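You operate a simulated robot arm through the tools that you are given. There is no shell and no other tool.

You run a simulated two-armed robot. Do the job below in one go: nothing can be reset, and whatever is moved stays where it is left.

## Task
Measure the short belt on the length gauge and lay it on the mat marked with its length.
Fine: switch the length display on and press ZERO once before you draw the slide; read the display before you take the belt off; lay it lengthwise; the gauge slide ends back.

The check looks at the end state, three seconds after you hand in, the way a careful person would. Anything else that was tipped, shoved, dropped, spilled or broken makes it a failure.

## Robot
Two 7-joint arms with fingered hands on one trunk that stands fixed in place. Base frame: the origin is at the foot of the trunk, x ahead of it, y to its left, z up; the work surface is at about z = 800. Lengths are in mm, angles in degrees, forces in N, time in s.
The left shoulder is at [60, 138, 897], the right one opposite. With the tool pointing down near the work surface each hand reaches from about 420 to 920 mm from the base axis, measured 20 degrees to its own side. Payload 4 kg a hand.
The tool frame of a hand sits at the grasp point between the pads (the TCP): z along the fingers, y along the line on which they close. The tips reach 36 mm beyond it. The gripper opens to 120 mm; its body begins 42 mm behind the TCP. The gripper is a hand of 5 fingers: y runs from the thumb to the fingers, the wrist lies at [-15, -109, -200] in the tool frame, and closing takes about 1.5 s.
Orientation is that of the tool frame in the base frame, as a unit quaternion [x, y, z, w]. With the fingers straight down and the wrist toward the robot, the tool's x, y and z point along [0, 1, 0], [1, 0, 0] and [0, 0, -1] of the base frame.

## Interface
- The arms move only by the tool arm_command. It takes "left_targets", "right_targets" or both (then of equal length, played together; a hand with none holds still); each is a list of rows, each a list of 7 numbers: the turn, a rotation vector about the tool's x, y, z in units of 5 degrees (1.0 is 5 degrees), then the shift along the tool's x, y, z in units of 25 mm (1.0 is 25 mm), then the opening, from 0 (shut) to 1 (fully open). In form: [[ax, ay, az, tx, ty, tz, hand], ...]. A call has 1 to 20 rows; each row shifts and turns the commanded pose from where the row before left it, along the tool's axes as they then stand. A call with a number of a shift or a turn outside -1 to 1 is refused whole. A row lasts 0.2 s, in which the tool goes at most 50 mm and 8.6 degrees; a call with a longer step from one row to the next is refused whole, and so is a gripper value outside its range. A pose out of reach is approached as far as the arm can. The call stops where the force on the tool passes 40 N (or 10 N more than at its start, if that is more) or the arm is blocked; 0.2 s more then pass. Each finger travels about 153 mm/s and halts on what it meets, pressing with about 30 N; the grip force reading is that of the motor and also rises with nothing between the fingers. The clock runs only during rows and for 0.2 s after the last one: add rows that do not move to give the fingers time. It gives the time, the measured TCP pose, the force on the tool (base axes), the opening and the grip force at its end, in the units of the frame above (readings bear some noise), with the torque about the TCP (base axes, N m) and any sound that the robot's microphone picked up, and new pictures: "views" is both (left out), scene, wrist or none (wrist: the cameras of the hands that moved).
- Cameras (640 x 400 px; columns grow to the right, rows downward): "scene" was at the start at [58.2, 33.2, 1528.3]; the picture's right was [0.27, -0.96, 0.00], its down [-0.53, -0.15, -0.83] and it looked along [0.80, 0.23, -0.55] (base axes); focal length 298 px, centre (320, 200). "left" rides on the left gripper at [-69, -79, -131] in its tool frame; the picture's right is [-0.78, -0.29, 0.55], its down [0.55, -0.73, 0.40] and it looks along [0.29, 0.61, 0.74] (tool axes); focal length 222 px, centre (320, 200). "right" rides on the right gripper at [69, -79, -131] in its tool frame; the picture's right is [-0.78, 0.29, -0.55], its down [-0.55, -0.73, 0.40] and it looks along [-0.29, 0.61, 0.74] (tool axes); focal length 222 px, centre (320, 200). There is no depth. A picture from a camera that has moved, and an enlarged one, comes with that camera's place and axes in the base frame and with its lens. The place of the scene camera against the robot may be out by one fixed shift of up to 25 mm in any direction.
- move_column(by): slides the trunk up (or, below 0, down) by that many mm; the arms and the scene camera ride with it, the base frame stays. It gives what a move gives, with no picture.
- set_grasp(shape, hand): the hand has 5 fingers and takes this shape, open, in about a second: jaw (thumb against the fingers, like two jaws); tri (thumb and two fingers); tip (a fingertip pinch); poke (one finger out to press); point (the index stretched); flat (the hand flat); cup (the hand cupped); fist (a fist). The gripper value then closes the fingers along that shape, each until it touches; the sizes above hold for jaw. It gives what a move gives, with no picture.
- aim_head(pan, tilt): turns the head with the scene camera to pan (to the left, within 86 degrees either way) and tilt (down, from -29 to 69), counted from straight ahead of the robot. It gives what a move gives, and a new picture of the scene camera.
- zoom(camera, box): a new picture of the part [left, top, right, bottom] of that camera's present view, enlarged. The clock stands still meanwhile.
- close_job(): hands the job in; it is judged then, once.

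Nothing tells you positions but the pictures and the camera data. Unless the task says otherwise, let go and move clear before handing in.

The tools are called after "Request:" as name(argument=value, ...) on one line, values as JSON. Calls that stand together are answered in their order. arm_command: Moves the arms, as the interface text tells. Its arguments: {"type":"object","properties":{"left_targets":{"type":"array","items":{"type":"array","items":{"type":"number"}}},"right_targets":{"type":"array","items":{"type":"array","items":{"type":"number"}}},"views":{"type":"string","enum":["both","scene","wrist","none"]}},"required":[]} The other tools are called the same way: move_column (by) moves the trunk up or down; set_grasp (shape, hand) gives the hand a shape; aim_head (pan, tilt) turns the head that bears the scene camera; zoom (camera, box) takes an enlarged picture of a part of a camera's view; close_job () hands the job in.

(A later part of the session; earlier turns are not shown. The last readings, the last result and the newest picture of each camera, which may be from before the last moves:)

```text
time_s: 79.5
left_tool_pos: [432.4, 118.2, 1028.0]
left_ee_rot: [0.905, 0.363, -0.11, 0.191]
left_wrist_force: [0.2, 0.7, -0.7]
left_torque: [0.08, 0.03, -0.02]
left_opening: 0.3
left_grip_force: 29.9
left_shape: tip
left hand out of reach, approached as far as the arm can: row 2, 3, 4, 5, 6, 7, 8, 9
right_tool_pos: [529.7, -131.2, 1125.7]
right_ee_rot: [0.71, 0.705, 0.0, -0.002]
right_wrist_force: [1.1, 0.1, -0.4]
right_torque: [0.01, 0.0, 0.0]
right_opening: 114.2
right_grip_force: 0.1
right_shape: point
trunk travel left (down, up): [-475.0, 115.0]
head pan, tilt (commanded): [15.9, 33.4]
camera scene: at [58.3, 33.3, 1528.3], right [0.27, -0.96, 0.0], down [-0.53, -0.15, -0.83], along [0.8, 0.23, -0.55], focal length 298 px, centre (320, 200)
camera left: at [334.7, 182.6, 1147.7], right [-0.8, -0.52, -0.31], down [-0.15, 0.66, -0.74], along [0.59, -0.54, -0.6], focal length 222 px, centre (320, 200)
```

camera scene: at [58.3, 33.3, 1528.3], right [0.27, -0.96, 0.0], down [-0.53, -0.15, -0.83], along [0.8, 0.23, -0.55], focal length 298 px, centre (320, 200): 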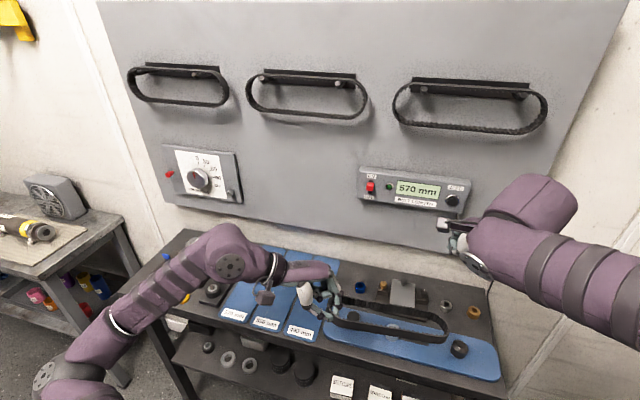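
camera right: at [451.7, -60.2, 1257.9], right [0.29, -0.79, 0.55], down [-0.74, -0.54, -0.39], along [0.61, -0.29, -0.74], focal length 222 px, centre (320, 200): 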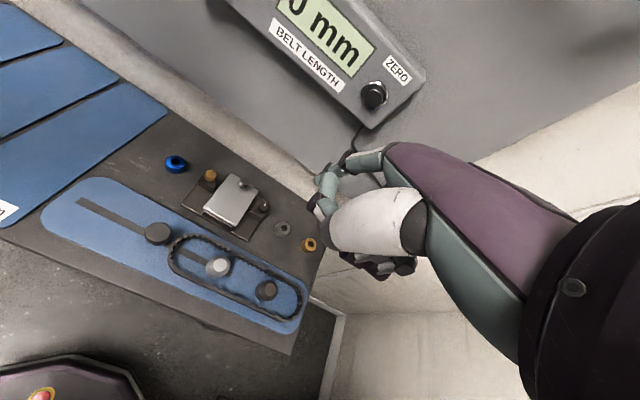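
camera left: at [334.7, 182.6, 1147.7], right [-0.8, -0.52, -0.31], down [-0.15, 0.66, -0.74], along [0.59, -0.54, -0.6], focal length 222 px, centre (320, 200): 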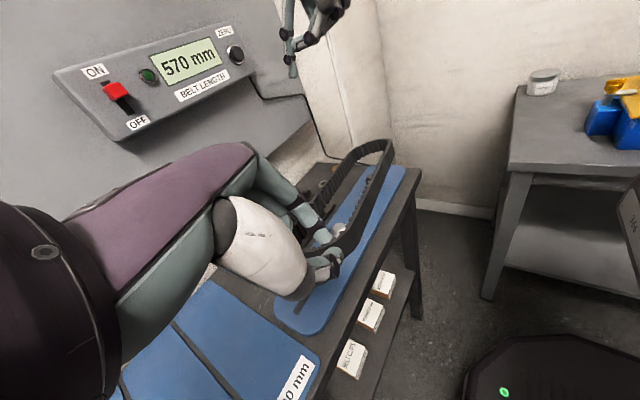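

The carry worked but the wrist is now limited the other way, so turning the hand counter-clockwise, which I need anyway, will free it. I'll rotate about the vertical while moving the right hand out of the way.

Request:
arm_command(left_targets=[[0, 0, 0, 0, 0, 0, 0], [0, 0, 0, 0, 0, 0, 0], [-0.37, 0.294, -0.99, 0, 0, 0, 0], [-0.37, 0.294, -0.99, 0, 0, 0, 0], [-0.37, 0.294, -0.99, 0, 0, 0, 0], [-0.37, 0.294, -0.99, 0, 0, 0, 0], [-0.37, 0.294, -0.99, 0, 0, 0, 0], [-0.37, 0.294, -0.99, 0, 0, 0, 0], [0, 0, 0, 0, 0, 0, 0]], right_targets=[[0, 0, 0, -0.86, 0, -0.6, 1], [0, 0, 0, -0.86, 0, -0.6, 1], [0, 0, 0, -0.86, 0, -0.6, 1], [0, 0, 0, -0.86, 0, -0.6, 1], [0, 0, 0, -0.86, 0, -0.6, 1], [0, 0, 0, -0.86, 0, -0.6, 1], [0, 0, 0, 0, 0, 0, 1], [0, 0, 0, 0, 0, 0, 1], [0, 0, 0, 0, 0, 0, 1]])

```text
time_s: 81.5
left_tool_pos: [432.9, 116.2, 1026.2]
left_ee_rot: [0.766, 0.604, -0.052, 0.214]
left_wrist_force: [0.1, -0.2, -2.1]
left_torque: [0.05, 0.09, -0.01]
left_opening: 0.3
left_grip_force: 30.8
left_shape: tip
right_tool_pos: [527.9, -259.6, 1215.8]
right_ee_rot: [0.71, 0.705, -0.001, -0.003]
right_wrist_force: [0.3, 0.2, -0.3]
right_torque: [0.0, 0.01, 0.01]
right_opening: 114.2
right_grip_force: 0.0
right_shape: point
trunk travel left (down, up): [-475.0, 115.0]
head pan, tilt (commanded): [15.9, 33.4]
camera scene: at [58.4, 33.6, 1528.3], right [0.27, -0.96, 0.0], down [-0.53, -0.15, -0.83], along [0.8, 0.23, -0.55], focal length 298 px, centre (320, 200)
camera right: at [450.7, -191.3, 1348.0], right [0.29, -0.79, 0.54], down [-0.74, -0.54, -0.4], along [0.61, -0.29, -0.74], focal length 222 px, centre (320, 200)
camera left: at [314.7, 119.9, 1147.0], right [-0.39, -0.87, -0.31], down [-0.48, 0.47, -0.74], along [0.79, -0.14, -0.6], focal length 222 px, centre (320, 200)
```

scene: 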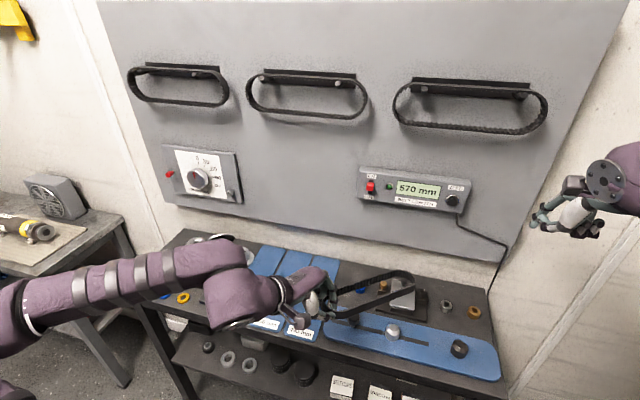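
right: 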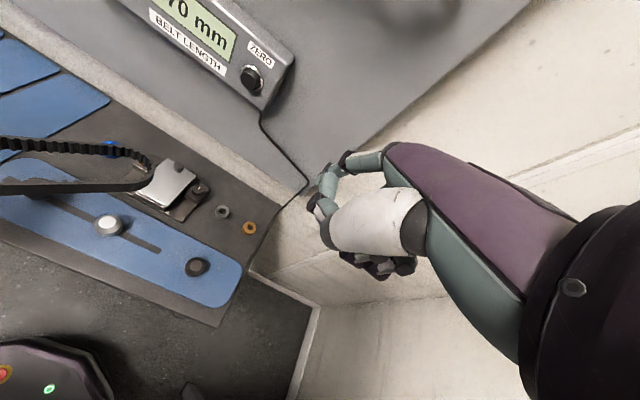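
left: 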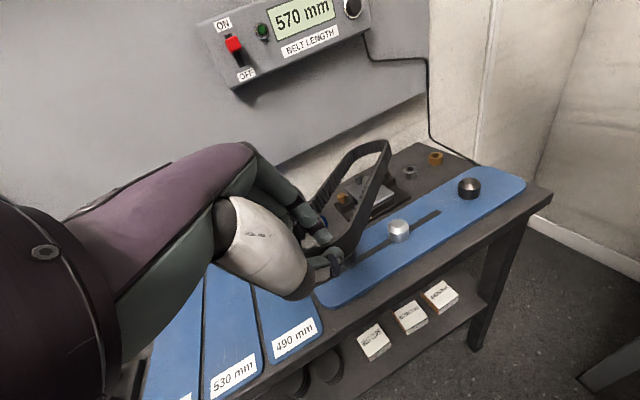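

The belt is a third of the way round and clear of everything. I'll carry it left to y≈315 in this pose.

Request:
arm_command(left_targets=[[0, 0, 0, 0.6, -0.14, -0.16, 0], [0, 0, 0, 0.95, -0.219, -0.255, 0], [0, 0, 0, 0.95, -0.219, -0.255, 0], [0, 0, 0, 0.95, -0.219, -0.255, 0], [0, 0, 0, 0.95, -0.219, -0.255, 0], [0, 0, 0, 0.95, -0.219, -0.255, 0], [0, 0, 0, 0.95, -0.219, -0.255, 0], [0, 0, 0, 0.95, -0.219, -0.255, 0], [0, 0, 0, 0.4, -0.09, -0.1, 0], [0, 0, 0, 0, 0, 0, 0]], views="scene")

```text
time_s: 83.7
left_tool_pos: [431.5, 317.4, 996.3]
left_ee_rot: [0.767, 0.603, -0.05, 0.215]
left_wrist_force: [0.0, 0.1, -1.8]
left_torque: [0.11, 0.13, 0.0]
left_opening: 0.0
left_grip_force: 30.1
left_shape: tip
right_tool_pos: [528.3, -260.6, 1216.1]
right_ee_rot: [0.709, 0.705, -0.001, -0.002]
right_wrist_force: [0.2, 0.5, -0.2]
right_torque: [-0.01, -0.01, -0.01]
right_opening: 114.3
right_grip_force: 0.0
right_shape: point
trunk travel left (down, up): [-475.0, 115.0]
head pan, tilt (commanded): [15.9, 33.4]
camera scene: at [58.3, 33.3, 1528.3], right [0.27, -0.96, 0.0], down [-0.53, -0.15, -0.83], along [0.8, 0.23, -0.55], focal length 298 px, centre (320, 200)
```

scene: 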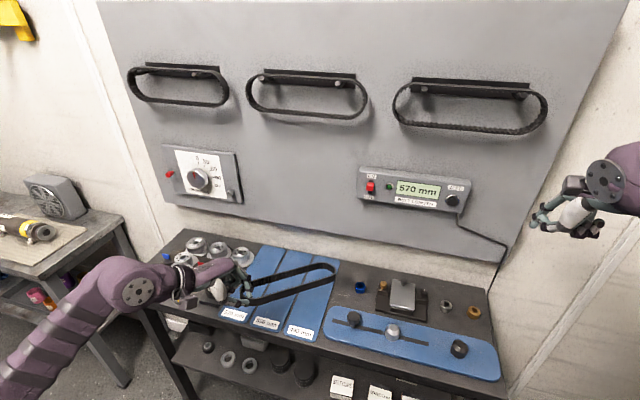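

The belt is over the mats now. I'll rotate the remaining 55° so it points away from the robot.

Request:
arm_command(left_targets=[[-0.37, 0.294, -0.99, 0, 0, 0, 0], [-0.37, 0.294, -0.99, 0, 0, 0, 0], [-0.37, 0.294, -0.99, 0, 0, 0, 0], [-0.37, 0.294, -0.99, 0, 0, 0, 0], [-0.37, 0.294, -0.99, 0, 0, 0, 0], [-0.37, 0.294, -0.99, 0, 0, 0, 0], [-0.37, 0.294, -0.99, 0, 0, 0, 0], [-0.37, 0.294, -0.99, 0, 0, 0, 0], [-0.37, 0.294, -0.99, 0, 0, 0, 0], [-0.37, 0.294, -0.99, 0, 0, 0, 0], [0, 0, 0, 0, 0, 0, 0]])

```text
time_s: 86.1
left_tool_pos: [432.7, 317.8, 996.9]
left_ee_rot: [0.403, 0.888, 0.055, 0.214]
left_wrist_force: [-0.3, 0.4, -1.6]
left_torque: [-0.05, 0.14, 0.01]
left_opening: 0.0
left_grip_force: 29.7
left_shape: tip
right_tool_pos: [528.5, -261.2, 1214.9]
right_ee_rot: [0.71, 0.705, -0.001, -0.002]
right_wrist_force: [-0.2, -0.1, 0.0]
right_torque: [0.0, 0.01, -0.01]
right_opening: 114.0
right_grip_force: 0.0
right_shape: point
trunk travel left (down, up): [-475.0, 115.0]
head pan, tilt (commanded): [15.9, 33.4]
camera scene: at [58.1, 33.5, 1528.3], right [0.27, -0.96, 0.0], down [-0.53, -0.15, -0.83], along [0.8, 0.23, -0.55], focal length 298 px, centre (320, 200)
camera left: at [361.8, 223.7, 1117.1], right [0.49, -0.82, -0.31], down [-0.66, -0.12, -0.74], along [0.57, 0.57, -0.6], focal length 222 px, centre (320, 200)
```

scene: 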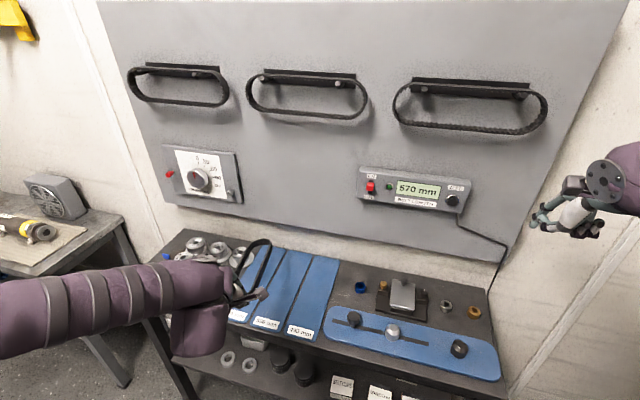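
left: 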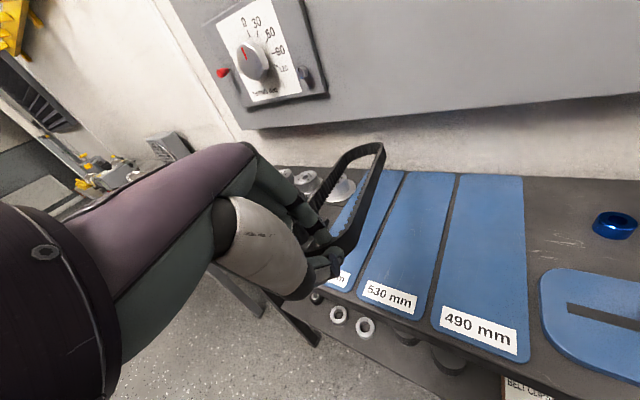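

The belt now points away from the robot. I'll measure its direction and tilt against the mats.

Request:
zoom(camera="scene", box=[190, 225, 350, 325])

Request:
zoom(camera="left", box=[250, 120, 506, 280])

```text
4.00 times, centred on (270, 275) of scene
camera zoom: at [58.1, 33.5, 1528.3], right [0.27, -0.96, 0.0], down [-0.53, -0.15, -0.83], along [0.8, 0.23, -0.55], focal length 1192 px, centre (520, -100)
```

zoom: 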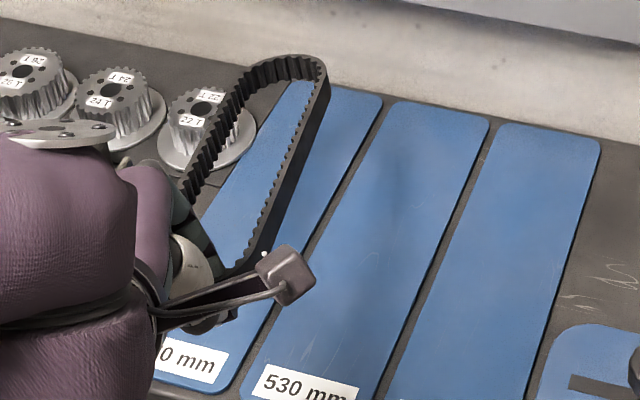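

```text
2.50 times, centred on (378, 200) of left
camera zoom: at [361.8, 223.7, 1117.1], right [0.49, -0.82, -0.31], down [-0.66, -0.12, -0.74], along [0.57, 0.57, -0.6], focal length 555 px, centre (175, 200)
```

zoom: 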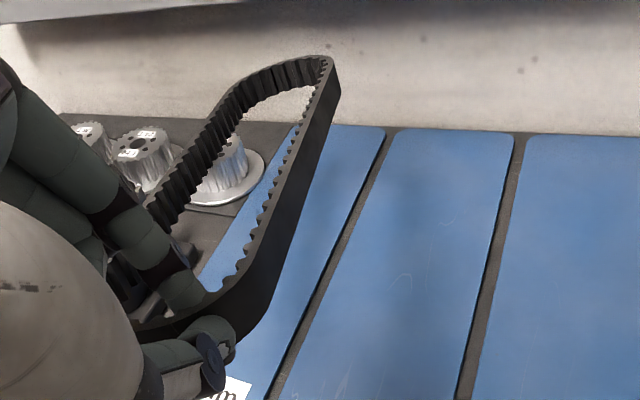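

The belt has slipped about 12° in the grip so its far end points slightly left, and it droops about 7°. I'll correct the yaw first and then shift left over the 570 mat line.

Request:
arm_command(left_targets=[[0.37, -0.294, 0.99, 0, 0, 0, 0], [0.37, -0.294, 0.99, 0, 0, 0, 0], [0, 0, 0, 0, 0, 0, 0]], views="none")

```text
time_s: 86.9
left_tool_pos: [433.1, 317.8, 996.5]
left_ee_rot: [0.486, 0.845, 0.034, 0.218]
left_wrist_force: [0.7, -0.4, -0.6]
left_torque: [-0.02, 0.11, 0.02]
left_opening: 0.0
left_grip_force: 30.1
left_shape: tip
right_tool_pos: [529.3, -260.9, 1215.9]
right_ee_rot: [0.71, 0.705, -0.001, -0.002]
right_wrist_force: [-0.1, -0.9, 0.1]
right_torque: [0.01, -0.01, -0.04]
right_opening: 114.1
right_grip_force: 0.1
right_shape: point
trunk travel left (down, up): [-475.0, 115.0]
head pan, tilt (commanded): [15.9, 33.4]
```

Next I'll shift left 71 mm and lower 60 mm so the belt is over the 570 mat.

Request:
arm_command(left_targets=[[0, 0, 0, 0.64, 0.171, 0.344, 0], [0, 0, 0, 0.64, 0.171, 0.344, 0], [0, 0, 0, 0.64, 0.171, 0.344, 0], [0, 0, 0, 0.64, 0.171, 0.344, 0], [0, 0, 0, 0.64, 0.171, 0.344, 0], [0, 0, 0, 0, 0, 0, 0]])

Request:
zoom(camera="scene", box=[190, 225, 350, 325])

Request:
zoom(camera="left", box=[250, 120, 506, 280])

```text
time_s: 88.3
left_tool_pos: [432.7, 390.3, 936.5]
left_ee_rot: [0.485, 0.846, 0.033, 0.217]
left_wrist_force: [0.2, 0.7, -0.9]
left_torque: [-0.04, 0.11, 0.04]
left_opening: 0.0
left_grip_force: 30.0
left_shape: tip
right_tool_pos: [528.9, -260.2, 1215.5]
right_ee_rot: [0.709, 0.705, -0.001, -0.002]
right_wrist_force: [-0.3, 0.6, -0.3]
right_torque: [0.03, 0.04, 0.0]
right_opening: 114.2
right_grip_force: 0.0
right_shape: point
trunk travel left (down, up): [-475.0, 115.0]
head pan, tilt (commanded): [15.9, 33.4]
camera scene: at [58.1, 33.2, 1528.3], right [0.27, -0.96, 0.0], down [-0.53, -0.15, -0.83], along [0.8, 0.23, -0.55], focal length 298 px, centre (320, 200)
camera left: at [345.0, 310.7, 1056.9], right [0.32, -0.89, -0.31], down [-0.67, 0.01, -0.74], along [0.67, 0.45, -0.6], focal length 222 px, centre (320, 200)
```

scene: 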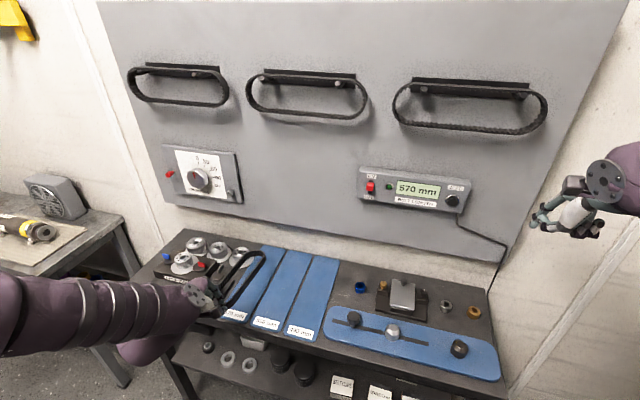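
left: 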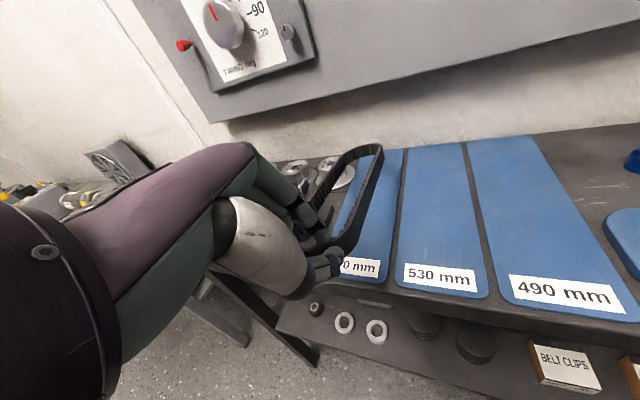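

```text
4.00 times, centred on (270, 275) of scene
camera zoom: at [58.1, 33.2, 1528.3], right [0.27, -0.96, 0.0], down [-0.53, -0.15, -0.83], along [0.8, 0.23, -0.55], focal length 1192 px, centre (520, -100)
```

zoom: 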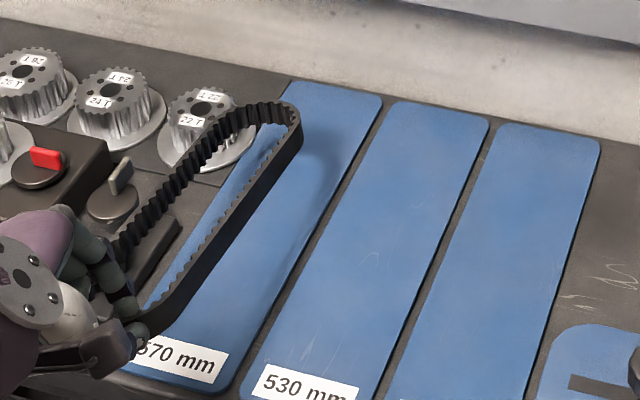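

```text
2.50 times, centred on (378, 200) of left
camera zoom: at [345.0, 310.7, 1056.9], right [0.32, -0.89, -0.31], down [-0.67, 0.01, -0.74], along [0.67, 0.45, -0.6], focal length 555 px, centre (175, 200)
```

zoom: 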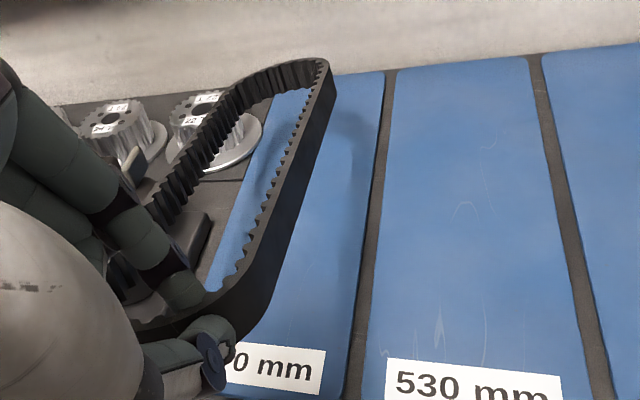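

The belt is now parallel to the mat, within about 1–2°, and laterally centred near y=406. I'll level its 7° droop, then move forward 57 mm and down 50 mm.

Request:
arm_command(left_targets=[[-0.585, -0.368, 0.108, 0, 0, 0, 0], [-0.585, -0.368, 0.108, 0, 0, 0, 0], [0, 0, 0, -0.04, 0.25, 0.717, 0], [0, 0, 0, -0.04, 0.25, 0.717, 0], [0, 0, 0, -0.04, 0.25, 0.717, 0], [0, 0, 0, -0.04, 0.25, 0.717, 0], [0, 0, 0, 0, 0, 0, 0]])

Request:
zoom(camera="scene", box=[190, 225, 350, 325])

Request:
zoom(camera="left", box=[250, 120, 506, 280])

```text
time_s: 89.9
left_tool_pos: [490.1, 390.3, 887.3]
left_ee_rot: [0.483, 0.831, 0.063, 0.269]
left_wrist_force: [0.2, 0.0, -1.3]
left_torque: [0.0, 0.11, 0.04]
left_opening: 0.0
left_grip_force: 30.2
left_shape: tip
right_tool_pos: [529.2, -261.3, 1215.2]
right_ee_rot: [0.71, 0.705, 0.0, -0.001]
right_wrist_force: [0.1, -0.3, 0.5]
right_torque: [0.02, -0.03, 0.02]
right_opening: 114.4
right_grip_force: 0.1
right_shape: point
trunk travel left (down, up): [-475.0, 115.0]
head pan, tilt (commanded): [15.9, 33.4]
camera scene: at [58.1, 33.1, 1528.3], right [0.27, -0.96, 0.0], down [-0.53, -0.15, -0.83], along [0.8, 0.23, -0.55], focal length 298 px, centre (320, 200)
camera left: at [388.5, 308.9, 995.9], right [0.36, -0.89, -0.27], down [-0.58, 0.01, -0.82], along [0.73, 0.45, -0.51], focal length 222 px, centre (320, 200)
```

scene: 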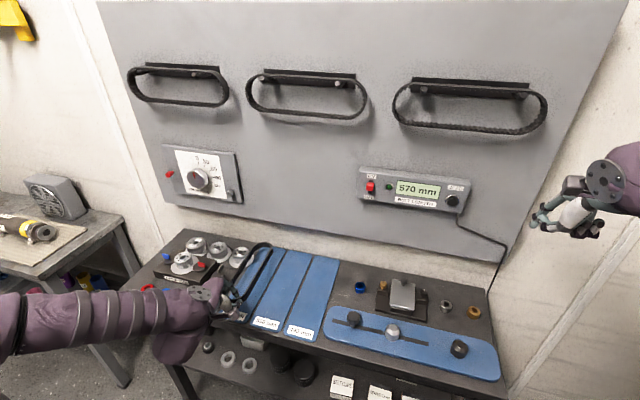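
left: 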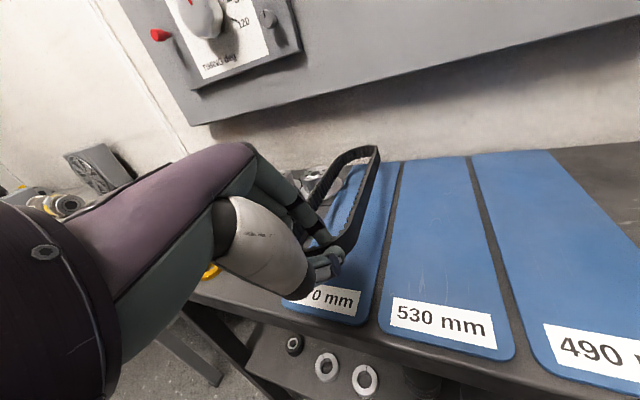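

```text
4.00 times, centred on (270, 275) of scene
camera zoom: at [58.1, 33.1, 1528.3], right [0.27, -0.96, 0.0], down [-0.53, -0.15, -0.83], along [0.8, 0.23, -0.55], focal length 1192 px, centre (520, -100)
```

zoom: 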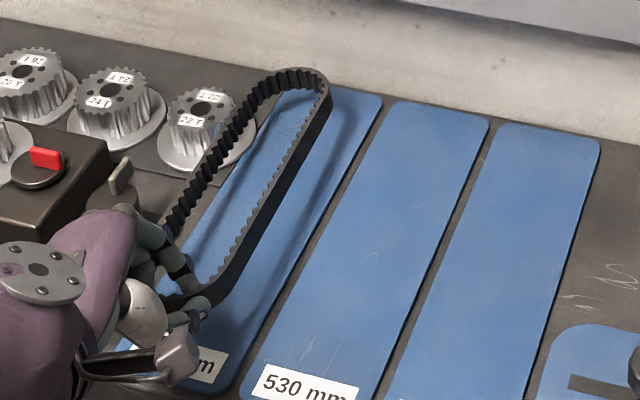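

```text
2.50 times, centred on (378, 200) of left
camera zoom: at [388.5, 308.9, 995.9], right [0.36, -0.89, -0.27], down [-0.58, 0.01, -0.82], along [0.73, 0.45, -0.51], focal length 555 px, centre (175, 200)
```

zoom: 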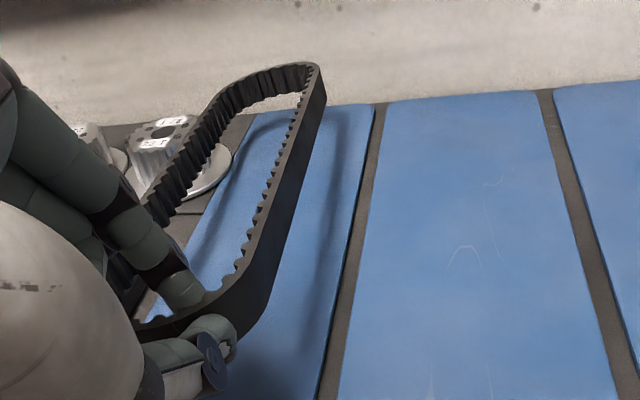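

The belt's shadow lies on the 570 mat. Before lowering I'll check the clearance of the curled fingers to the block and table on the left.

Request:
zoom(camera="scene", box=[180, 265, 276, 325])

Request:
zoom(camera="left", box=[240, 190, 400, 290])

```text
6.67 times, centred on (228, 295) of scene
camera zoom: at [58.1, 33.1, 1528.3], right [0.27, -0.96, 0.0], down [-0.53, -0.15, -0.83], along [0.8, 0.23, -0.55], focal length 1986 px, centre (933, -433)
```

zoom: 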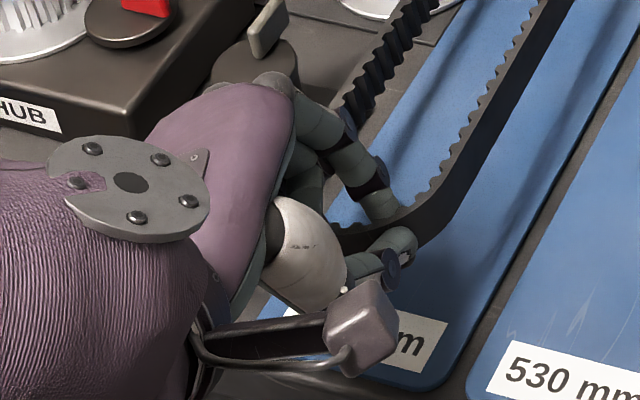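

```text
4.00 times, centred on (320, 240) of left
camera zoom: at [388.5, 308.9, 995.9], right [0.36, -0.89, -0.27], down [-0.58, 0.01, -0.82], along [0.73, 0.45, -0.51], focal length 888 px, centre (320, 40)
```

zoom: 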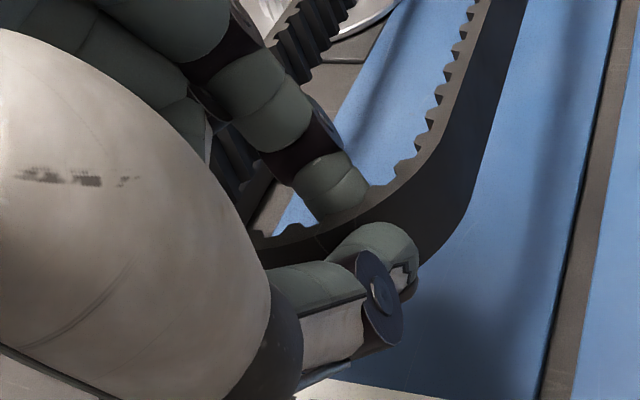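

The belt's right side is at y≈371–373 and its far end at x≈758, so its centre is close to (630, 407) on the mat. I'll lower it 25 mm and check again.

Request:
arm_command(left_targets=[[0.1, -0.08, 0.25, 0.193, -0.182, 0.424, 0], [0, 0, 0, 0.193, -0.182, 0.424, 0], [0, 0, 0, 0, 0, 0, 0]], views="none")

Request:
zoom(camera="scene", box=[190, 225, 350, 325])

Request:
zoom(camera="left", box=[250, 120, 506, 280])

```text
time_s: 90.7
left_tool_pos: [489.7, 388.9, 863.5]
left_ee_rot: [0.493, 0.825, 0.061, 0.269]
left_wrist_force: [-0.1, -1.0, -1.2]
left_torque: [-0.02, 0.13, 0.0]
left_opening: 0.0
left_grip_force: 29.5
left_shape: tip
right_tool_pos: [528.1, -260.3, 1216.3]
right_ee_rot: [0.71, 0.704, -0.001, -0.001]
right_wrist_force: [-0.2, -0.6, -0.8]
right_torque: [0.01, 0.02, 0.0]
right_opening: 114.1
right_grip_force: 0.0
right_shape: point
trunk travel left (down, up): [-475.0, 115.0]
head pan, tilt (commanded): [15.9, 33.4]
```

```text
4.00 times, centred on (270, 275) of scene
camera zoom: at [58.3, 33.2, 1528.3], right [0.27, -0.96, 0.0], down [-0.53, -0.15, -0.83], along [0.8, 0.23, -0.55], focal length 1192 px, centre (520, -100)
```

zoom: 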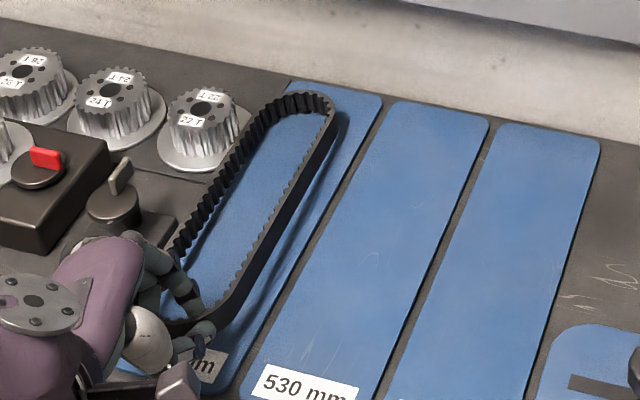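

```text
2.50 times, centred on (378, 200) of left
camera zoom: at [386.3, 310.9, 970.3], right [0.34, -0.9, -0.27], down [-0.58, 0.03, -0.82], along [0.74, 0.43, -0.51], focal length 555 px, centre (175, 200)
```

zoom: 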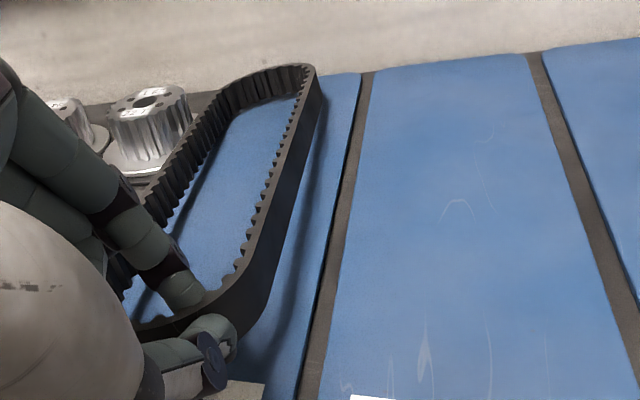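

The belt is turned about 3° to the left and its centre sits about 6 mm left of the mat's. Turning it 3° clockwise about the pinch fixes both, and then I'll lower another 14 mm.

Request:
arm_command(left_targets=[[0.2, -0.16, 0.54, 0, 0, 0, 0], [0, 0, 0, 0.108, -0.102, 0.237, 0], [0, 0, 0, 0.108, -0.102, 0.237, 0], [0, 0, 0, 0, 0, 0, 0]], views="none")

Request:
zoom(camera="scene", box=[190, 225, 350, 325])

Request:
zoom(camera="left", box=[250, 120, 506, 280])

```text
time_s: 91.7
left_tool_pos: [489.9, 388.4, 848.4]
left_ee_rot: [0.515, 0.812, 0.056, 0.269]
left_wrist_force: [-0.2, 0.1, 0.1]
left_torque: [0.02, 0.01, 0.0]
left_opening: 0.2
left_grip_force: 30.3
left_shape: tip
right_tool_pos: [529.0, -260.9, 1215.4]
right_ee_rot: [0.709, 0.705, -0.001, -0.001]
right_wrist_force: [0.5, -0.5, 0.5]
right_torque: [0.0, 0.01, -0.03]
right_opening: 114.4
right_grip_force: 0.0
right_shape: point
trunk travel left (down, up): [-475.0, 115.0]
head pan, tilt (commanded): [15.9, 33.4]
```

```text
4.00 times, centred on (270, 275) of scene
camera zoom: at [58.2, 33.2, 1528.3], right [0.27, -0.96, 0.0], down [-0.53, -0.15, -0.83], along [0.8, 0.23, -0.55], focal length 1192 px, centre (520, -100)
```

zoom: 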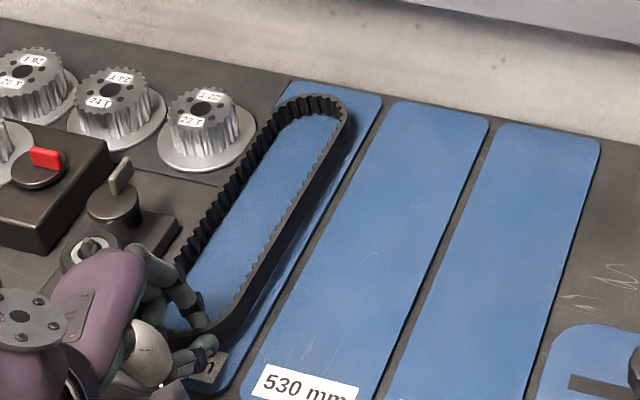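

```text
2.50 times, centred on (378, 200) of left
camera zoom: at [382.3, 316.1, 956.2], right [0.29, -0.92, -0.27], down [-0.57, 0.06, -0.82], along [0.77, 0.39, -0.51], focal length 555 px, centre (175, 200)
```

zoom: 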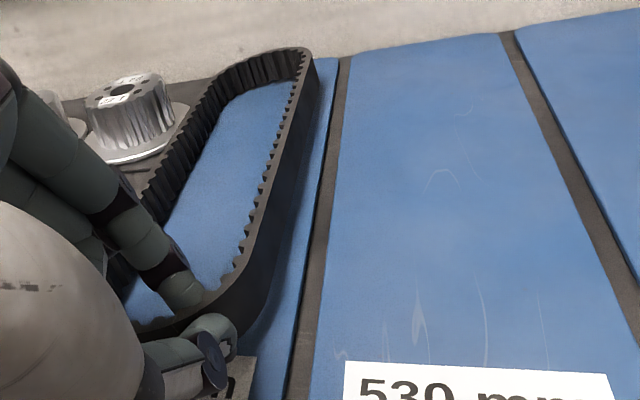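

The far end is just touching the mat, since the torque dropped to about zero. By both cameras the belt still sits about 8 mm left of centre, so I'll lift 5 mm, shift 8 mm right, and then lower.

Request:
arm_command(left_targets=[[0, 0, 0, -0.1, 0.05, -0.22, 0], [0, 0, 0, -0.26, -0.13, 0.1, 0], [0, 0, 0, 0, 0, 0, 0]], views="none")

Request:
zoom(camera="scene", box=[190, 225, 350, 325])

Request:
zoom(camera="left", box=[250, 120, 506, 280])

```text
time_s: 92.5
left_tool_pos: [489.2, 380.1, 853.5]
left_ee_rot: [0.515, 0.812, 0.056, 0.269]
left_wrist_force: [-0.8, -0.1, -0.7]
left_torque: [-0.02, 0.05, 0.05]
left_opening: 0.1
left_grip_force: 30.0
left_shape: tip
right_tool_pos: [527.8, -259.0, 1215.4]
right_ee_rot: [0.71, 0.704, -0.001, -0.002]
right_wrist_force: [-0.5, -0.2, -1.0]
right_torque: [0.01, 0.03, -0.04]
right_opening: 114.1
right_grip_force: 0.1
right_shape: point
trunk travel left (down, up): [-475.0, 115.0]
head pan, tilt (commanded): [15.9, 33.4]
```

```text
4.00 times, centred on (270, 275) of scene
camera zoom: at [58.2, 33.3, 1528.3], right [0.27, -0.96, 0.0], down [-0.53, -0.15, -0.83], along [0.8, 0.23, -0.55], focal length 1192 px, centre (520, -100)
```

zoom: 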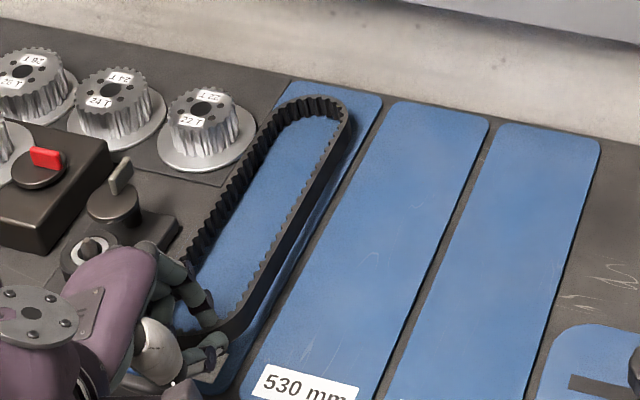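

```text
2.50 times, centred on (378, 200) of left
camera zoom: at [382.3, 308.0, 961.3], right [0.29, -0.92, -0.27], down [-0.57, 0.06, -0.82], along [0.77, 0.39, -0.51], focal length 555 px, centre (175, 200)
```

zoom: 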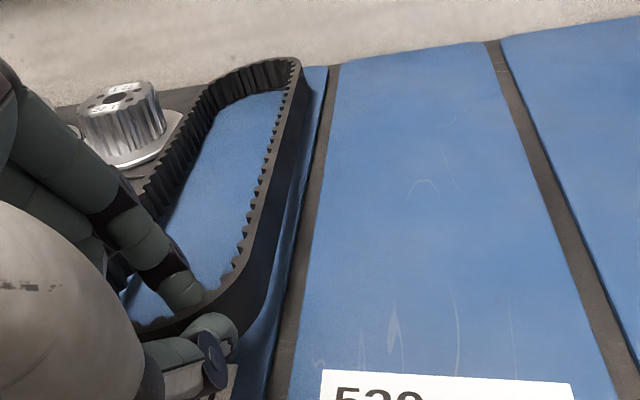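

The right-hand gap is now about 11–14 mm and the belt is parallel to the mat. I'll lower the near end the last 10 mm.

Request:
arm_command(left_targets=[[0, 0, 0, 0.076, -0.074, 0.17, 0], [0, 0, 0, 0.076, -0.074, 0.17, 0], [0, 0, 0, 0, 0, 0, 0]], views="none")

Request:
zoom(camera="left", box=[250, 120, 506, 280])

Request:
zoom(camera="scene", box=[190, 265, 286, 325])

```text
time_s: 93.3
left_tool_pos: [490.6, 381.1, 843.5]
left_ee_rot: [0.516, 0.811, 0.055, 0.269]
left_wrist_force: [0.5, -0.7, -0.4]
left_torque: [-0.01, 0.02, -0.05]
left_opening: 0.1
left_grip_force: 30.3
left_shape: tip
right_tool_pos: [528.4, -260.4, 1215.8]
right_ee_rot: [0.71, 0.704, -0.001, -0.001]
right_wrist_force: [-0.1, 0.1, 0.6]
right_torque: [-0.01, -0.04, -0.06]
right_opening: 114.3
right_grip_force: 0.1
right_shape: point
trunk travel left (down, up): [-475.0, 115.0]
head pan, tilt (commanded): [15.9, 33.4]
```

```text
2.50 times, centred on (378, 200) of left
camera zoom: at [382.5, 308.0, 951.1], right [0.29, -0.92, -0.27], down [-0.57, 0.06, -0.82], along [0.77, 0.39, -0.51], focal length 555 px, centre (175, 200)
```

zoom: 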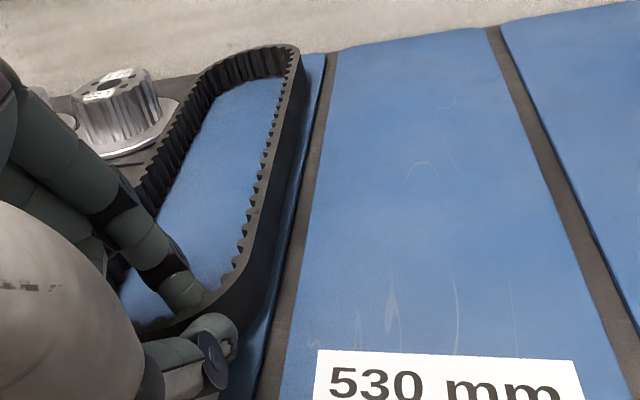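

```text
6.67 times, centred on (238, 295) of scene
camera zoom: at [58.1, 33.2, 1528.3], right [0.27, -0.96, 0.0], down [-0.53, -0.15, -0.83], along [0.8, 0.23, -0.55], focal length 1986 px, centre (867, -433)
```

zoom: 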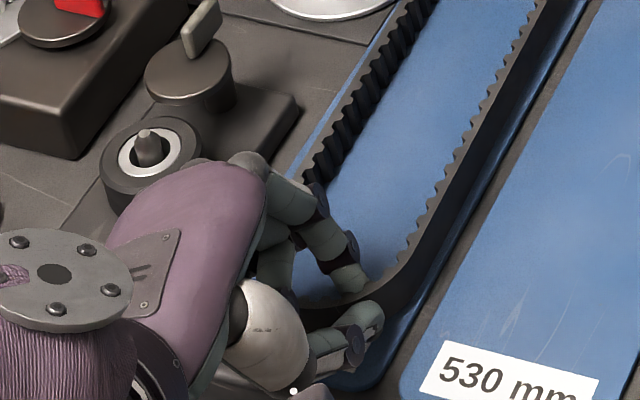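

Forces are still small. I'll lower 3 mm more until the near end rests, and check the force.

Request:
arm_command(left_targets=[[0, 0, 0, 0.046, -0.044, 0.102, 0], [0, 0, 0, 0, 0, 0, 0]], views="none")

Request:
zoom(camera="left", box=[270, 190, 398, 270])

```text
time_s: 93.9
left_tool_pos: [489.5, 379.3, 841.3]
left_ee_rot: [0.515, 0.812, 0.056, 0.269]
left_wrist_force: [-0.5, -1.1, 0.2]
left_torque: [0.01, -0.02, -0.04]
left_opening: 0.0
left_grip_force: 30.3
left_shape: tip
right_tool_pos: [528.4, -261.2, 1215.9]
right_ee_rot: [0.709, 0.705, -0.001, -0.002]
right_wrist_force: [-0.4, 0.0, -0.1]
right_torque: [0.01, -0.03, -0.02]
right_opening: 114.1
right_grip_force: 0.1
right_shape: point
trunk travel left (down, up): [-475.0, 115.0]
head pan, tilt (commanded): [15.9, 33.4]
```

```text
5.00 times, centred on (334, 230) of left
camera zoom: at [382.5, 307.8, 948.4], right [0.29, -0.92, -0.27], down [-0.57, 0.06, -0.82], along [0.77, 0.39, -0.51], focal length 1111 px, centre (250, 50)
```

zoom: 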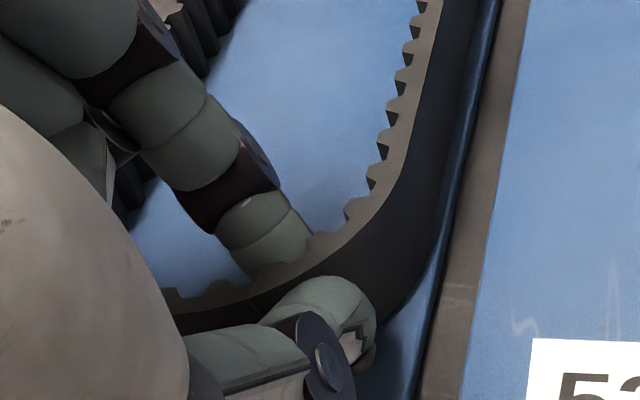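

The near end shows only about a 5 mm right gap against about 14 mm at the far end, so the belt is still turned slightly. I'll lift 3 mm, turn 2° clockwise, shift 4 mm left, and set it down again.

Request:
arm_command(left_targets=[[0, 0, 0, -0.046, 0.044, -0.102, 0], [0.135, -0.107, 0.36, 0.139, 0.074, -0.03, 0], [0, 0, 0, 0.046, -0.044, 0.102, 0], [0, 0, 0, 0, 0, 0, 0]], views="none")

Request:
zoom(camera="left", box=[250, 110, 410, 210])

Request:
zoom(camera="left", box=[270, 190, 398, 270])

Request:
zoom(camera="scene", box=[190, 225, 318, 305])

```text
time_s: 94.9
left_tool_pos: [489.5, 384.8, 840.0]
left_ee_rot: [0.529, 0.803, 0.055, 0.268]
left_wrist_force: [-0.9, -1.1, -0.2]
left_torque: [0.02, 0.02, -0.02]
left_opening: 0.0
left_grip_force: 29.6
left_shape: tip
right_tool_pos: [528.2, -259.5, 1215.9]
right_ee_rot: [0.71, 0.705, -0.001, -0.002]
right_wrist_force: [0.2, -0.1, -0.3]
right_torque: [0.0, -0.01, -0.01]
right_opening: 113.9
right_grip_force: 0.0
right_shape: point
trunk travel left (down, up): [-475.0, 115.0]
head pan, tilt (commanded): [15.9, 33.4]
```

```text
4.00 times, centred on (330, 160) of left
camera zoom: at [379.9, 315.4, 948.4], right [0.26, -0.93, -0.28], down [-0.57, 0.09, -0.82], along [0.78, 0.37, -0.51], focal length 888 px, centre (280, 360)
```

zoom: 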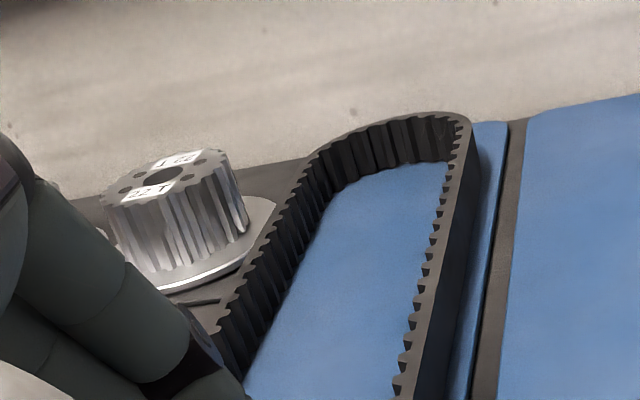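

```text
5.00 times, centred on (334, 230) of left
camera zoom: at [379.9, 315.4, 948.4], right [0.26, -0.93, -0.28], down [-0.57, 0.09, -0.82], along [0.78, 0.37, -0.51], focal length 1111 px, centre (250, 50)
```

zoom: 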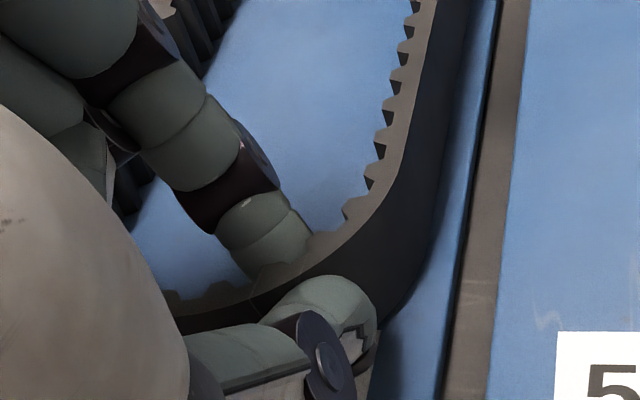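

```text
5.00 times, centred on (254, 265) of scene
camera zoom: at [58.1, 33.2, 1528.3], right [0.27, -0.96, 0.0], down [-0.53, -0.15, -0.83], along [0.8, 0.23, -0.55], focal length 1489 px, centre (650, -125)
```

zoom: 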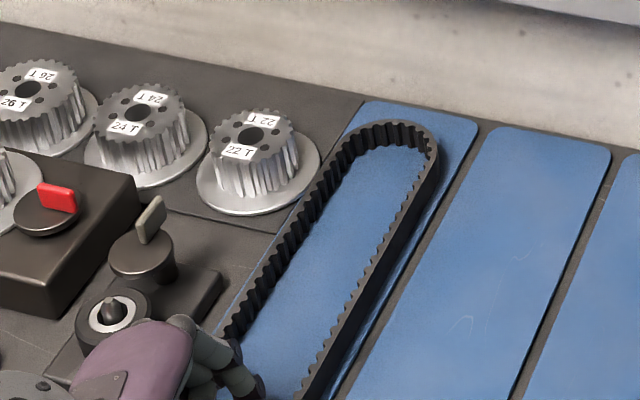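

The belt lies centred and parallel on the 570 mat with blue visible on both sides. I'll open the pinch slowly.

Request:
arm_command(left_targets=[[0, 0, 0, 0, 0, 0, 0.06], [0, 0, 0, 0, 0, 0, 0.12], [0, 0, 0, 0, 0, 0, 0.18], [0, 0, 0, 0, 0, 0, 0.25], [0, 0, 0, 0, 0, 0, 0.25], [0, 0, 0, 0, 0, 0, 0.25]], views="none")

Request:
zoom(camera="left", box=[250, 110, 506, 270])

Request:
zoom(camera="scene", box=[190, 225, 318, 305])

```text
time_s: 96.3
left_tool_pos: [489.6, 383.9, 841.3]
left_ee_rot: [0.529, 0.803, 0.053, 0.268]
left_wrist_force: [2.3, 1.7, 6.0]
left_torque: [0.0, -0.12, 0.01]
left_opening: 27.1
left_grip_force: 0.1
left_shape: tip
right_tool_pos: [528.6, -260.6, 1216.2]
right_ee_rot: [0.71, 0.704, 0.0, -0.001]
right_wrist_force: [0.0, -0.3, -0.3]
right_torque: [-0.01, 0.02, -0.01]
right_opening: 114.1
right_grip_force: 0.0
right_shape: point
trunk travel left (down, up): [-475.0, 115.0]
head pan, tilt (commanded): [15.9, 33.4]
```

```text
2.50 times, centred on (378, 190) of left
camera zoom: at [380.0, 315.5, 948.5], right [0.26, -0.93, -0.28], down [-0.57, 0.09, -0.82], along [0.78, 0.37, -0.51], focal length 555 px, centre (175, 225)
```

zoom: 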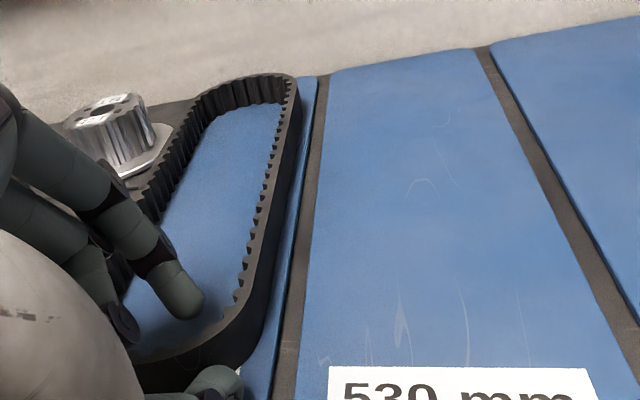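

```text
5.00 times, centred on (254, 265) of scene
camera zoom: at [58.1, 33.2, 1528.3], right [0.27, -0.96, 0.0], down [-0.53, -0.15, -0.83], along [0.8, 0.23, -0.55], focal length 1489 px, centre (650, -125)
```

zoom: 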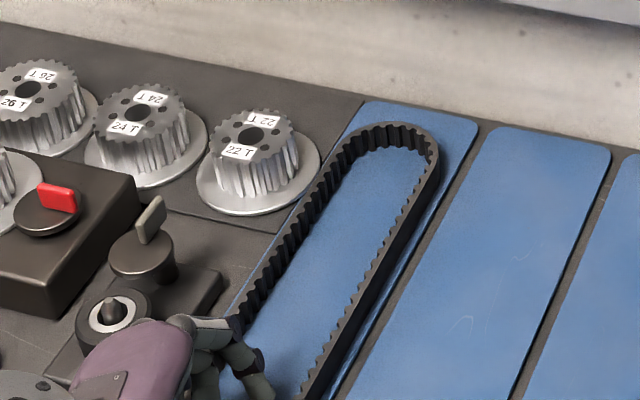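

The belt is released and lies still. The opened thumb is pressing lightly on the table, so I'll lift the hand straight up now.

Request:
arm_command(left_targets=[[0, 0, 0, -0.1, 0.1, -0.22, 0.25], [0, 0, 0, -0.298, 0.298, -0.68, 0.25], [0, 0, 0, -0.298, 0.298, -0.68, 0.25], [0, 0, 0, -0.298, 0.298, -0.68, 0.25], [0, 0, 0, -0.298, 0.298, -0.68, 0.25], [0, 0, 0, 0, 0, 0, 0.25]])

Request:
zoom(camera="scene", box=[150, 225, 350, 350])

```text
time_s: 97.7
left_tool_pos: [490.9, 384.2, 928.3]
left_ee_rot: [0.53, 0.802, 0.053, 0.27]
left_wrist_force: [0.2, -0.4, -0.9]
left_torque: [0.01, -0.01, 0.01]
left_opening: 29.8
left_grip_force: 0.1
left_shape: tip
right_tool_pos: [529.6, -259.6, 1217.0]
right_ee_rot: [0.71, 0.705, -0.001, -0.002]
right_wrist_force: [0.1, 0.1, 0.4]
right_torque: [-0.01, 0.01, 0.01]
right_opening: 114.1
right_grip_force: 0.1
right_shape: point
trunk travel left (down, up): [-475.0, 115.0]
head pan, tilt (commanded): [15.9, 33.4]
camera scene: at [58.2, 33.4, 1528.3], right [0.27, -0.96, 0.0], down [-0.53, -0.15, -0.83], along [0.8, 0.23, -0.55], focal length 298 px, centre (320, 200)
camera left: at [380.7, 314.9, 1034.8], right [0.26, -0.93, -0.28], down [-0.57, 0.08, -0.82], along [0.78, 0.37, -0.51], focal length 222 px, centre (320, 200)
```

scene: 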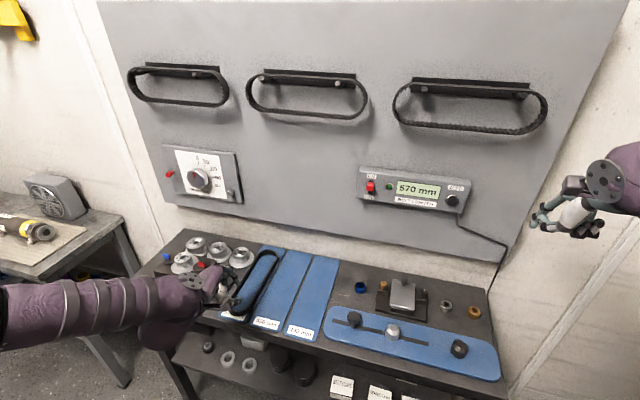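
left: 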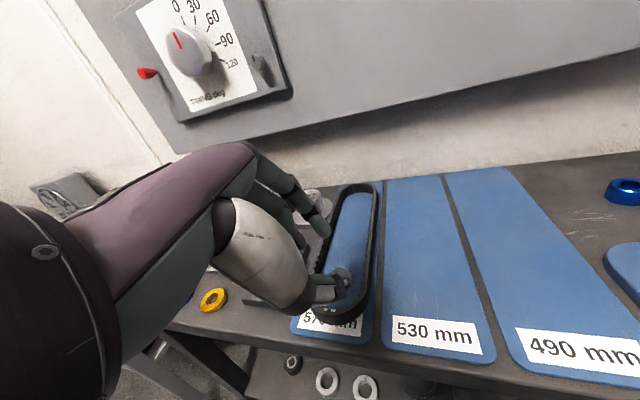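

```text
3.20 times, centred on (250, 288) of scene
camera zoom: at [58.2, 33.4, 1528.3], right [0.27, -0.96, 0.0], down [-0.53, -0.15, -0.83], along [0.8, 0.23, -0.55], focal length 953 px, centre (544, -80)
```

zoom: 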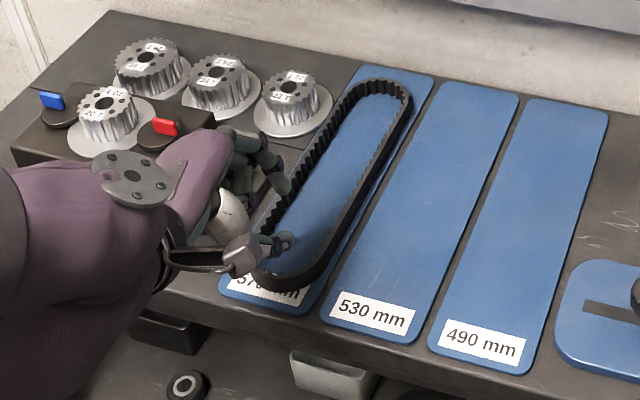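

The belt rests properly on the 570 mm mat. Now I'll lift clear, turn the hand back, and return to the slide knob to push it home.

Request:
arm_command(left_targets=[[0, 0, 0, -0.143, -0.068, -0.79, 0.25], [0, 0, 0, -0.143, -0.068, -0.79, 0.25], [0, 0, 0, -0.143, -0.068, -0.79, 0.25], [0, 0, 0, -0.143, -0.068, -0.79, 0.25], [0.615, 0.304, -0.137, 0, 0, 0, 0.25], [0.615, 0.304, -0.137, 0, 0, 0, 0.25], [0.37, -0.294, 0.99, 0, 0, 0, 0.25], [0.37, -0.294, 0.99, 0, 0, 0, 0.25], [0.37, -0.294, 0.99, 0, 0, 0, 0.25], [0.37, -0.294, 0.99, 0, 0, 0, 0.25], [0.37, -0.294, 0.99, 0, 0, 0, 0.25], [0.37, -0.294, 0.99, 0, 0, 0, 0.25], [0.37, -0.294, 0.99, 0, 0, 0, 0.25], [0, 0, 0, 0, 0, 0, 0.25]])

```text
time_s: 100.7
left_tool_pos: [449.7, 386.3, 997.4]
left_ee_rot: [0.772, 0.597, -0.052, 0.214]
left_wrist_force: [0.1, 0.1, 0.5]
left_torque: [-0.03, 0.03, 0.0]
left_opening: 30.0
left_grip_force: 0.0
left_shape: tip
right_tool_pos: [527.2, -261.0, 1216.4]
right_ee_rot: [0.71, 0.704, -0.001, -0.002]
right_wrist_force: [-0.2, -0.6, 0.1]
right_torque: [-0.03, 0.02, 0.01]
right_opening: 114.2
right_grip_force: 0.2
right_shape: point
trunk travel left (down, up): [-475.0, 115.0]
head pan, tilt (commanded): [15.9, 33.4]
camera scene: at [58.1, 33.1, 1528.3], right [0.27, -0.96, 0.0], down [-0.53, -0.15, -0.83], along [0.8, 0.23, -0.55], focal length 298 px, centre (320, 200)
camera left: at [331.7, 389.7, 1117.4], right [-0.4, -0.86, -0.31], down [-0.47, 0.48, -0.74], along [0.79, -0.15, -0.6], focal length 222 px, centre (320, 200)
```

scene: 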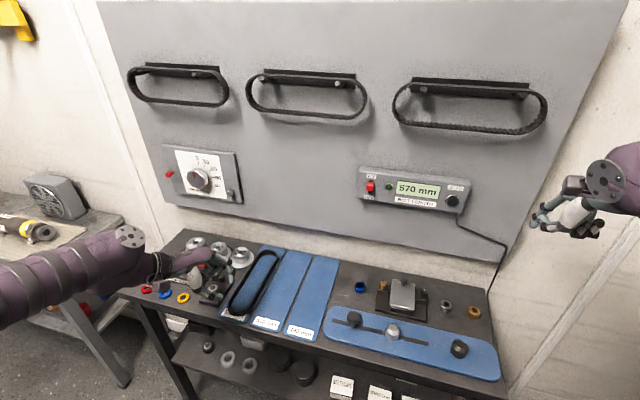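
left: 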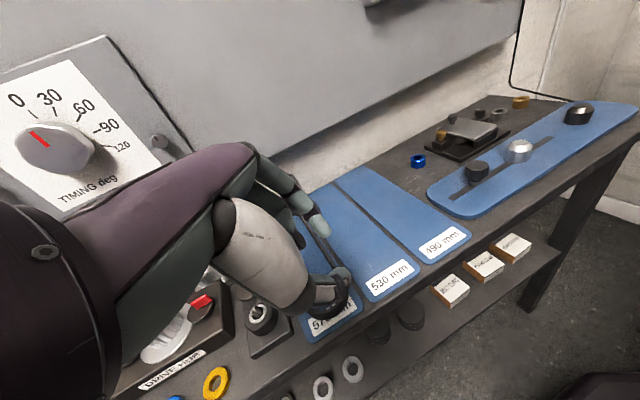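

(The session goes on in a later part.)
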